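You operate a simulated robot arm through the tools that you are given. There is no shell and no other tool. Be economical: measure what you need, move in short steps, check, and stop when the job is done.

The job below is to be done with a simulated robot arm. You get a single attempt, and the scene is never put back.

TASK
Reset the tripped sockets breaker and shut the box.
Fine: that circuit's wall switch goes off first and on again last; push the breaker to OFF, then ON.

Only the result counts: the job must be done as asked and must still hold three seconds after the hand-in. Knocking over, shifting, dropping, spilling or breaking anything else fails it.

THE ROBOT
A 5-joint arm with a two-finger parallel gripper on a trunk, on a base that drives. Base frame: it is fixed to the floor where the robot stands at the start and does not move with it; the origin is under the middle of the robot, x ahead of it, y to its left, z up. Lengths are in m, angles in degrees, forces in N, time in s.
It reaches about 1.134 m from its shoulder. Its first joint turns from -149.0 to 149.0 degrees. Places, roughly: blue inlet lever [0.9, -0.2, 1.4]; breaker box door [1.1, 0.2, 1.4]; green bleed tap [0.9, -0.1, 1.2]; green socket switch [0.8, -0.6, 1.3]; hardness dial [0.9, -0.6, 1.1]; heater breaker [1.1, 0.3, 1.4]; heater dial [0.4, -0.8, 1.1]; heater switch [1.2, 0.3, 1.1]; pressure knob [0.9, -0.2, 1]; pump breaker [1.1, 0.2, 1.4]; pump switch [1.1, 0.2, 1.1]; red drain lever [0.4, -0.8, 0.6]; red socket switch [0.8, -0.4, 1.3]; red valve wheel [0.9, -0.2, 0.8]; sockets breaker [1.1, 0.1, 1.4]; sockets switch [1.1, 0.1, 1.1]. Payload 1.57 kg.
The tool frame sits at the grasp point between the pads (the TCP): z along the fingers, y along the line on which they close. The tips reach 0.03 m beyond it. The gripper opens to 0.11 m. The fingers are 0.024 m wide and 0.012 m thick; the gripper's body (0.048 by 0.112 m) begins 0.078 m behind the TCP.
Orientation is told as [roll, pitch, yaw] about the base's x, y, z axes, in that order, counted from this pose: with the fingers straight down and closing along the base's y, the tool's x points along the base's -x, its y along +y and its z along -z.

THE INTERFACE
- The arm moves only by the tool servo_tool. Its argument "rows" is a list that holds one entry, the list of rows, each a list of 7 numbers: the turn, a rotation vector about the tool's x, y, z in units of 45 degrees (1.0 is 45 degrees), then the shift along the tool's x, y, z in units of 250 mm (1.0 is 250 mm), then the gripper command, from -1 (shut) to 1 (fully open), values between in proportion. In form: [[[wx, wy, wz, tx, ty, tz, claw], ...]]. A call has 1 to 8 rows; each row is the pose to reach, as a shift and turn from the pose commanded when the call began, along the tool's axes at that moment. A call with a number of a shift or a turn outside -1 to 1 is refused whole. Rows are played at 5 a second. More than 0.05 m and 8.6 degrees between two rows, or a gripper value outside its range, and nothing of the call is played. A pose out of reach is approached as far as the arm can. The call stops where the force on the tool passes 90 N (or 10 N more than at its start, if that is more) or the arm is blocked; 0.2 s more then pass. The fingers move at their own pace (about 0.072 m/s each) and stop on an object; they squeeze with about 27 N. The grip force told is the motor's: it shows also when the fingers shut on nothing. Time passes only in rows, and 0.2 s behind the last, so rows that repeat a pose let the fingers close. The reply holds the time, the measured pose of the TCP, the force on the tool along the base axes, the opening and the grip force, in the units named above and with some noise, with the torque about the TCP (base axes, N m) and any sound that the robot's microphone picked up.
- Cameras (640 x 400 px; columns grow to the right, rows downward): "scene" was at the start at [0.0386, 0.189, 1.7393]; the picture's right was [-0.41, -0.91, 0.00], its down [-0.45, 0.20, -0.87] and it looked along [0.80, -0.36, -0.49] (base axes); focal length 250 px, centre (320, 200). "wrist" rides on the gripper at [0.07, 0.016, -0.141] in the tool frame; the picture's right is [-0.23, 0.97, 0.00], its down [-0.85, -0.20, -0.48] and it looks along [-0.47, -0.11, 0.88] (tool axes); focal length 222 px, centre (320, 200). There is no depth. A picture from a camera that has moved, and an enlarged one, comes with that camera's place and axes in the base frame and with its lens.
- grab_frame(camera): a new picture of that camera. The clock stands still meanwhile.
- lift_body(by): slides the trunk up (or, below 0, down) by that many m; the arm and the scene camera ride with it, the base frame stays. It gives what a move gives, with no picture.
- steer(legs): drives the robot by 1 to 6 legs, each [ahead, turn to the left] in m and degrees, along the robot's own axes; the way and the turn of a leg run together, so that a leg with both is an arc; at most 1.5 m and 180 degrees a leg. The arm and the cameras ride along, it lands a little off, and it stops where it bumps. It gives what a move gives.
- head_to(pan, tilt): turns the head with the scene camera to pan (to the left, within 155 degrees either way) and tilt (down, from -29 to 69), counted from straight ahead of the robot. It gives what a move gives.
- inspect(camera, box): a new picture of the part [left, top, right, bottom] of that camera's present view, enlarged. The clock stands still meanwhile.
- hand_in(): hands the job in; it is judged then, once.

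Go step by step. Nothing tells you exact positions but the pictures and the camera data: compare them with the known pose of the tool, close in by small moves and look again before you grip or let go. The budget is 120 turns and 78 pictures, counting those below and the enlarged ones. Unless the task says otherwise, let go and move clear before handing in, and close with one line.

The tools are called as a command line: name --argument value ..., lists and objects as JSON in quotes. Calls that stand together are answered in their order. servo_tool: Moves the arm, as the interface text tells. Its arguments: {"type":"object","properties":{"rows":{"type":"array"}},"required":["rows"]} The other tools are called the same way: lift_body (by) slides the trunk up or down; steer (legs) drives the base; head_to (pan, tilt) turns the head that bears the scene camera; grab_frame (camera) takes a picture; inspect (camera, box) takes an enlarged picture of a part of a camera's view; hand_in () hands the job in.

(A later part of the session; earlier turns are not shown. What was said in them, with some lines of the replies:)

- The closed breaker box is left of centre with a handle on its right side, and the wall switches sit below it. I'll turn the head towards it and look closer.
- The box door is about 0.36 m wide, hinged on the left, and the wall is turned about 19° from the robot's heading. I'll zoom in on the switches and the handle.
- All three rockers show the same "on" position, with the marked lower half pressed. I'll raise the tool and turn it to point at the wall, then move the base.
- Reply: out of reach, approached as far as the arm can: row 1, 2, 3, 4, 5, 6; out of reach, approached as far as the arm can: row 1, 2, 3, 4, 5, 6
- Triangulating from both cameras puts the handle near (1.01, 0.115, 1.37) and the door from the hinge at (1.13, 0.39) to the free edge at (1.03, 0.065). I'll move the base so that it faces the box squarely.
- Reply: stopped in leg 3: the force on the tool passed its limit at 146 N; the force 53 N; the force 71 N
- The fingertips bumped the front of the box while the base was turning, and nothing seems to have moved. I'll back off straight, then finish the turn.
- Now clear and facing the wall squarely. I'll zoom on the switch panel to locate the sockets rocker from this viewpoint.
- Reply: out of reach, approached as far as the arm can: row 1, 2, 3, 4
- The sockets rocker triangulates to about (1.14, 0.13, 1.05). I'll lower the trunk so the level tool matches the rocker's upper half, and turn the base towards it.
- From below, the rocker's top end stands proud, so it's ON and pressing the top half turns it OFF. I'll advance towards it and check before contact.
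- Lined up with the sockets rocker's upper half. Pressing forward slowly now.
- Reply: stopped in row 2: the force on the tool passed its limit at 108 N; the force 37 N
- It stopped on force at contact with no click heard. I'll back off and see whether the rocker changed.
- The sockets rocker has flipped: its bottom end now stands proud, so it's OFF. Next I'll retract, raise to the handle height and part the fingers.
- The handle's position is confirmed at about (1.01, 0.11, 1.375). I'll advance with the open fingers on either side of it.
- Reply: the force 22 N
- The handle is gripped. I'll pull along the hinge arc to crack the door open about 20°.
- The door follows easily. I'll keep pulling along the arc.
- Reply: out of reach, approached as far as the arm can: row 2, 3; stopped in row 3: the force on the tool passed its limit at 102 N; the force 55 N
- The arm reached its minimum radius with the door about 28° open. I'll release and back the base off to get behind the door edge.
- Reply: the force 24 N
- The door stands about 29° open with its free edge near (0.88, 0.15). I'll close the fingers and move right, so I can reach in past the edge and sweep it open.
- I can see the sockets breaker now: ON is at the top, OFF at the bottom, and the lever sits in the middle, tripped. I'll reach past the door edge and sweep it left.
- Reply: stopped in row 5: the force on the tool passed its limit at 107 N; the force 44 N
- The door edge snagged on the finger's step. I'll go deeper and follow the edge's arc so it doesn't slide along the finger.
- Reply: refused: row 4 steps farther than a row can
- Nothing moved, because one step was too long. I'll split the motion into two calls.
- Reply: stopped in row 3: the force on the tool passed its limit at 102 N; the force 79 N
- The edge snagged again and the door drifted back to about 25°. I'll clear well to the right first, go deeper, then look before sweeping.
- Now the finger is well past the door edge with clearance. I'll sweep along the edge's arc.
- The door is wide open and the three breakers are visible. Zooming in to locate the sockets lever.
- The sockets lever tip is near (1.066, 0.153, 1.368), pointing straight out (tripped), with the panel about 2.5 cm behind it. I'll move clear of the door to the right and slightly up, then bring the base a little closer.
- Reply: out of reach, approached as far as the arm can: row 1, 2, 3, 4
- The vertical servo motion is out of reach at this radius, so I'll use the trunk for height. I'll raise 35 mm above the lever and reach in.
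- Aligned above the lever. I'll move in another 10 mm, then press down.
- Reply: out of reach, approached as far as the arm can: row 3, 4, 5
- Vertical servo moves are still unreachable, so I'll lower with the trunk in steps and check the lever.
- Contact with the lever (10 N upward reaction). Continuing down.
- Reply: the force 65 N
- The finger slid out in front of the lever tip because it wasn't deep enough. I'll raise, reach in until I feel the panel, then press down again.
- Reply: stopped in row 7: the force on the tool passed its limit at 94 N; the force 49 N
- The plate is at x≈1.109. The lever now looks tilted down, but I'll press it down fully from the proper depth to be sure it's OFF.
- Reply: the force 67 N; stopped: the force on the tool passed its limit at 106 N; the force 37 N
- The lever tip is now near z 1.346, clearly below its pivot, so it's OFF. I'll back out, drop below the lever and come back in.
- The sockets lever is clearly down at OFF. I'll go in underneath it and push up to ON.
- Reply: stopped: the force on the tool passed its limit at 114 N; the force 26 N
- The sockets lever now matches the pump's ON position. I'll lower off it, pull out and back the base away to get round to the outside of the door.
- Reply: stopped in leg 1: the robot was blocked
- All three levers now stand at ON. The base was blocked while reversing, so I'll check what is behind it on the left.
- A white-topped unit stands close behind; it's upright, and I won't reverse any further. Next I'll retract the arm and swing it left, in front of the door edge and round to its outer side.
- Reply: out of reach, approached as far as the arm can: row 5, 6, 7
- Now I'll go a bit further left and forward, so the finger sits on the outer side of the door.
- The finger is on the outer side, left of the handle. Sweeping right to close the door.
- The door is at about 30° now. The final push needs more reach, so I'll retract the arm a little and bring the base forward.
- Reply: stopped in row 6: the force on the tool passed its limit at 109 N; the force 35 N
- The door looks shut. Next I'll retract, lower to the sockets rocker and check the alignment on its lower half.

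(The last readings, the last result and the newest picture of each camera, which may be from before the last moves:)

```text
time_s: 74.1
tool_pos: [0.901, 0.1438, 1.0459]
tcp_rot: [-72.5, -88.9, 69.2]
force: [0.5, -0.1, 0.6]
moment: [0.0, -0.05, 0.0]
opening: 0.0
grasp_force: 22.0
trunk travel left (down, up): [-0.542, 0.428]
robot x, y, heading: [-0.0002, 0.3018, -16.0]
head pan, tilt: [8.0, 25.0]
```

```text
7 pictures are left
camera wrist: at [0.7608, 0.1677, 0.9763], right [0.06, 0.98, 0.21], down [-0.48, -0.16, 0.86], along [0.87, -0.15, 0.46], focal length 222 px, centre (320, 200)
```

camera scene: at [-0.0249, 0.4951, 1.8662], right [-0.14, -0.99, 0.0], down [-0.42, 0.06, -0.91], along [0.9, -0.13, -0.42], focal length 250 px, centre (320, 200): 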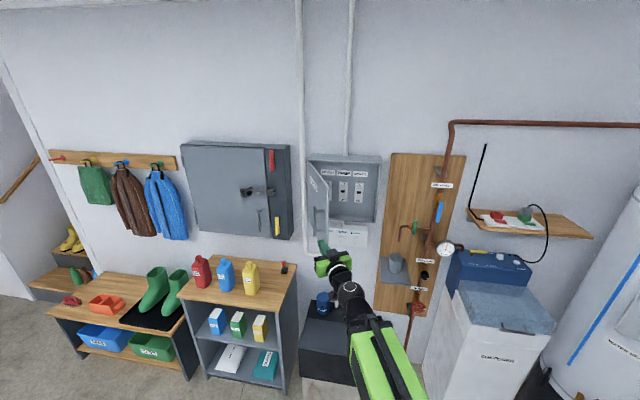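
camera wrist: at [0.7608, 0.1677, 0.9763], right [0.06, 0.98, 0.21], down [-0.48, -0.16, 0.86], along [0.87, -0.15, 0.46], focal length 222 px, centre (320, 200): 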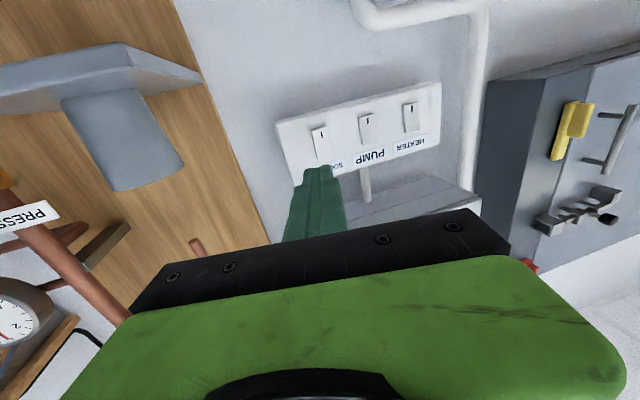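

The rocker is still at about (1.115, 0.130, 1.062). I'll advance and press its lower half.

servo_tool --rows '[[[0, 0, 0, 0, -0.005, 0.18, -1], [0, 0, 0, 0, -0.01, 0.36, -1], [0, 0, 0, 0, -0.014, 0.53, -1], [0, 0, 0, 0, -0.014, 0.62, -1]]]'

servo_tool --rows '[[[0, 0, 0, 0, 0, 0.03, -1], [0, 0, 0, 0, 0, 0.06, -1], [0, 0, 0, 0, 0, 0.08, -1], [0, 0, 0, 0, 0, 0.1, -1], [0, 0, 0, 0, 0, 0.12, -1], [0, 0, 0, 0, 0, 0.14, -1]]]'

servo_tool --rows '[[[0, 0, 0, 0, 0, -0.15, -1], [0, 0, 0, 0, 0, -0.33, -1], [0, 0, 0, 0, 0, -0.5, -1]]]'

inspect --camera "wrist" --box '[270, 80, 430, 180]'

```text
time_s: 75.1
tool_pos: [1.056, 0.1327, 1.0457]
tcp_rot: [-69.3, -88.9, 65.9]
force: [-0.1, 0.9, 0.6]
moment: [0.02, 0.03, 0.0]
opening: 0.0
grasp_force: 21.7
trunk travel left (down, up): [-0.542, 0.428]
robot x, y, heading: [0.0008, 0.2992, -16.1]
head pan, tilt: [8.0, 25.0]
```

```text
time_s: 76.4
tool_pos: [1.0813, 0.1306, 1.0464]
tcp_rot: [-69.5, -88.8, 66.5]
force: [-30.5, 2.4, -21.4]
moment: [0.19, 0.28, -0.26]
opening: 0.0002
grasp_force: 20.5
trunk travel left (down, up): [-0.542, 0.428]
robot x, y, heading: [-0.0032, 0.2999, -15.7]
head pan, tilt: [8.0, 25.0]
stopped in row 6: the force on the tool passed its limit at 108 N (the readings are from after the stop); the commanded pose is now the measured one
```

```text
time_s: 77.2
tool_pos: [0.9571, 0.136, 1.0461]
tcp_rot: [-74.3, -88.9, 71.0]
force: [0.7, -0.1, -1.3]
moment: [-0.01, 0.01, 0.0]
opening: 0.0
grasp_force: 21.0
trunk travel left (down, up): [-0.542, 0.428]
robot x, y, heading: [-0.0006, 0.2993, -16.1]
head pan, tilt: [8.0, 25.0]
```

```text
4.00 times, centred on (350, 130) of wrist
camera zoom: at [0.8179, 0.1599, 0.9764], right [0.06, 0.98, 0.21], down [-0.48, -0.16, 0.86], along [0.87, -0.15, 0.46], focal length 888 px, centre (200, 480)
```

zoom: 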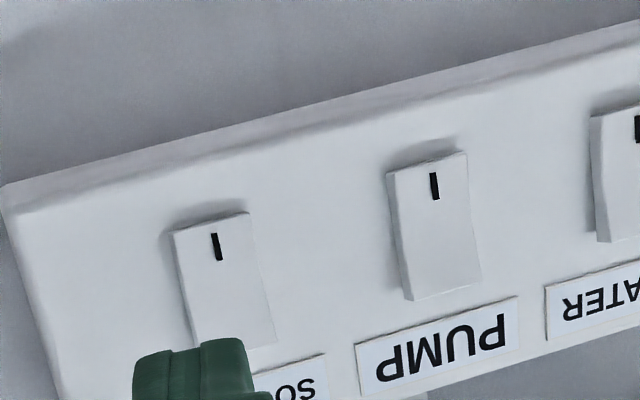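

The sockets rocker now looks like the pump one. I'll confirm with the scene camera that it's ON and the door is fully shut.

inspect --camera "scene" --box '[290, 165, 390, 225]'

inspect --camera "scene" --box '[280, 90, 400, 180]'

```text
6.40 times, centred on (340, 195) of scene
camera zoom: at [0.0911, 0.4611, 1.5553], right [-0.14, -0.99, 0.0], down [-0.42, 0.06, -0.91], along [0.9, -0.13, -0.42], focal length 1598 px, centre (192, 232)
```

zoom: 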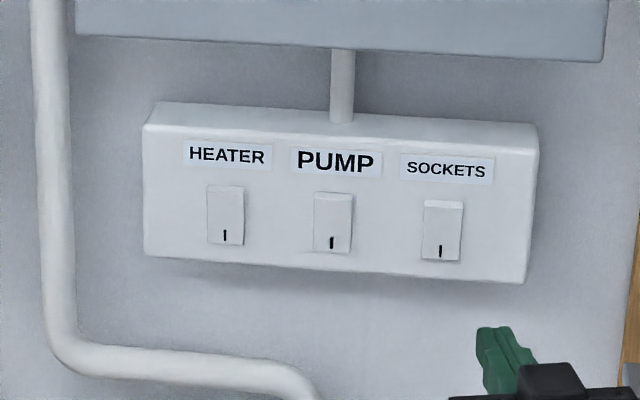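

```text
4.44 times, centred on (340, 135) of scene
camera zoom: at [0.0911, 0.4611, 1.5553], right [-0.14, -0.99, 0.0], down [-0.42, 0.06, -0.91], along [0.9, -0.13, -0.42], focal length 1110 px, centre (231, 489)
```

zoom: 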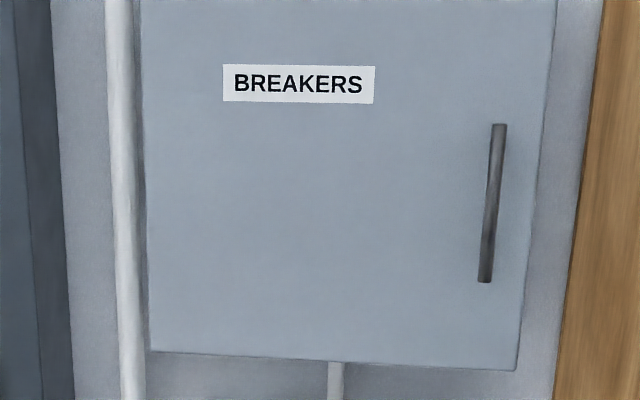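

grab_frame --camera "wrist"

```text
3 pictures are left
camera wrist: at [0.8179, 0.1599, 0.9764], right [0.06, 0.98, 0.21], down [-0.48, -0.16, 0.86], along [0.87, -0.15, 0.46], focal length 222 px, centre (320, 200)
```

wrist: 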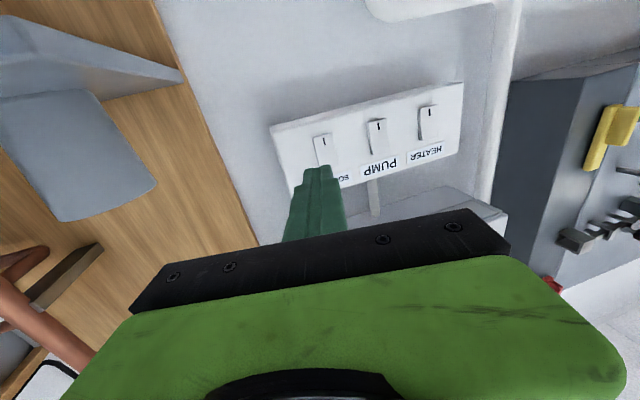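

I'll move right and up for a side view of the door seam; this also takes the arm clear.

servo_tool --rows '[[[0, 0, 0, 0, 0, -0.18, -1], [0.04, 0, 0, 0, -0.15, -0.3, -1], [0.08, 0, 0, 0, -0.3, -0.36, -1], [0.13, 0, 0, 0, -0.46, -0.38, -1], [0.19, 0, 0, 0, -0.64, -0.38, -1]]]'

lift_body --by 0.18

inspect --camera "wrist" --box '[340, 40, 580, 220]'

```text
time_s: 78.4
tool_pos: [0.8535, -0.0169, 1.0463]
tcp_rot: [-83.5, -88.9, 71.8]
force: [-0.1, -0.2, 1.0]
moment: [0.03, -0.02, -0.01]
opening: 0.0
grasp_force: 21.2
out of reach, approached as far as the arm can: row 5
trunk travel left (down, up): [-0.542, 0.428]
robot x, y, heading: [-0.0033, 0.2967, -16.2]
head pan, tilt: [8.0, 25.0]
```

```text
time_s: 80.4
tool_pos: [0.8529, -0.0159, 1.2275]
tcp_rot: [-83.4, -88.9, 71.6]
force: [0.6, -0.7, -0.5]
moment: [-0.02, 0.0, 0.0]
opening: 0.0
grasp_force: 21.2
trunk travel left (down, up): [-0.722, 0.248]
robot x, y, heading: [0.0006, 0.2968, -16.0]
head pan, tilt: [8.0, 25.0]
```

```text
2.22 times, centred on (460, 130) of wrist
camera zoom: at [0.7192, 0.0272, 1.1565], right [0.2, 0.96, 0.21], down [-0.5, -0.08, 0.86], along [0.84, -0.28, 0.47], focal length 494 px, centre (9, 356)
```

zoom: 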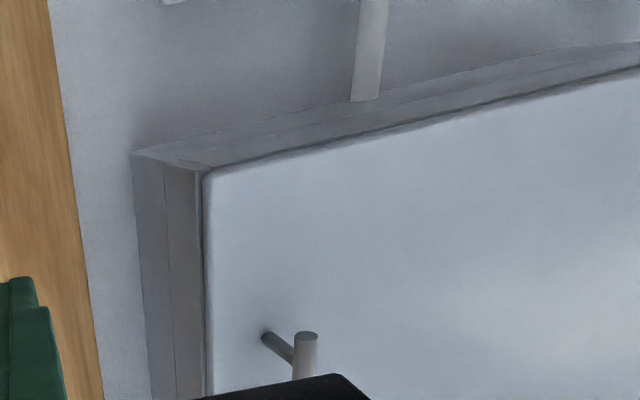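

The door sits flush on the box with a uniform seam. The breaker is ON, the sockets switch is back ON, and the arm is clear, so I'm handing in.

hand_in

```text
The job is handed in.
```

I switched the sockets circuit off at the wall, pushed its tripped breaker to OFF and then ON, shut the box, and switched the circuit back on last; on the way the gripper bumped the box, and the base backed into a white-topped unit that was still upright when I looked.
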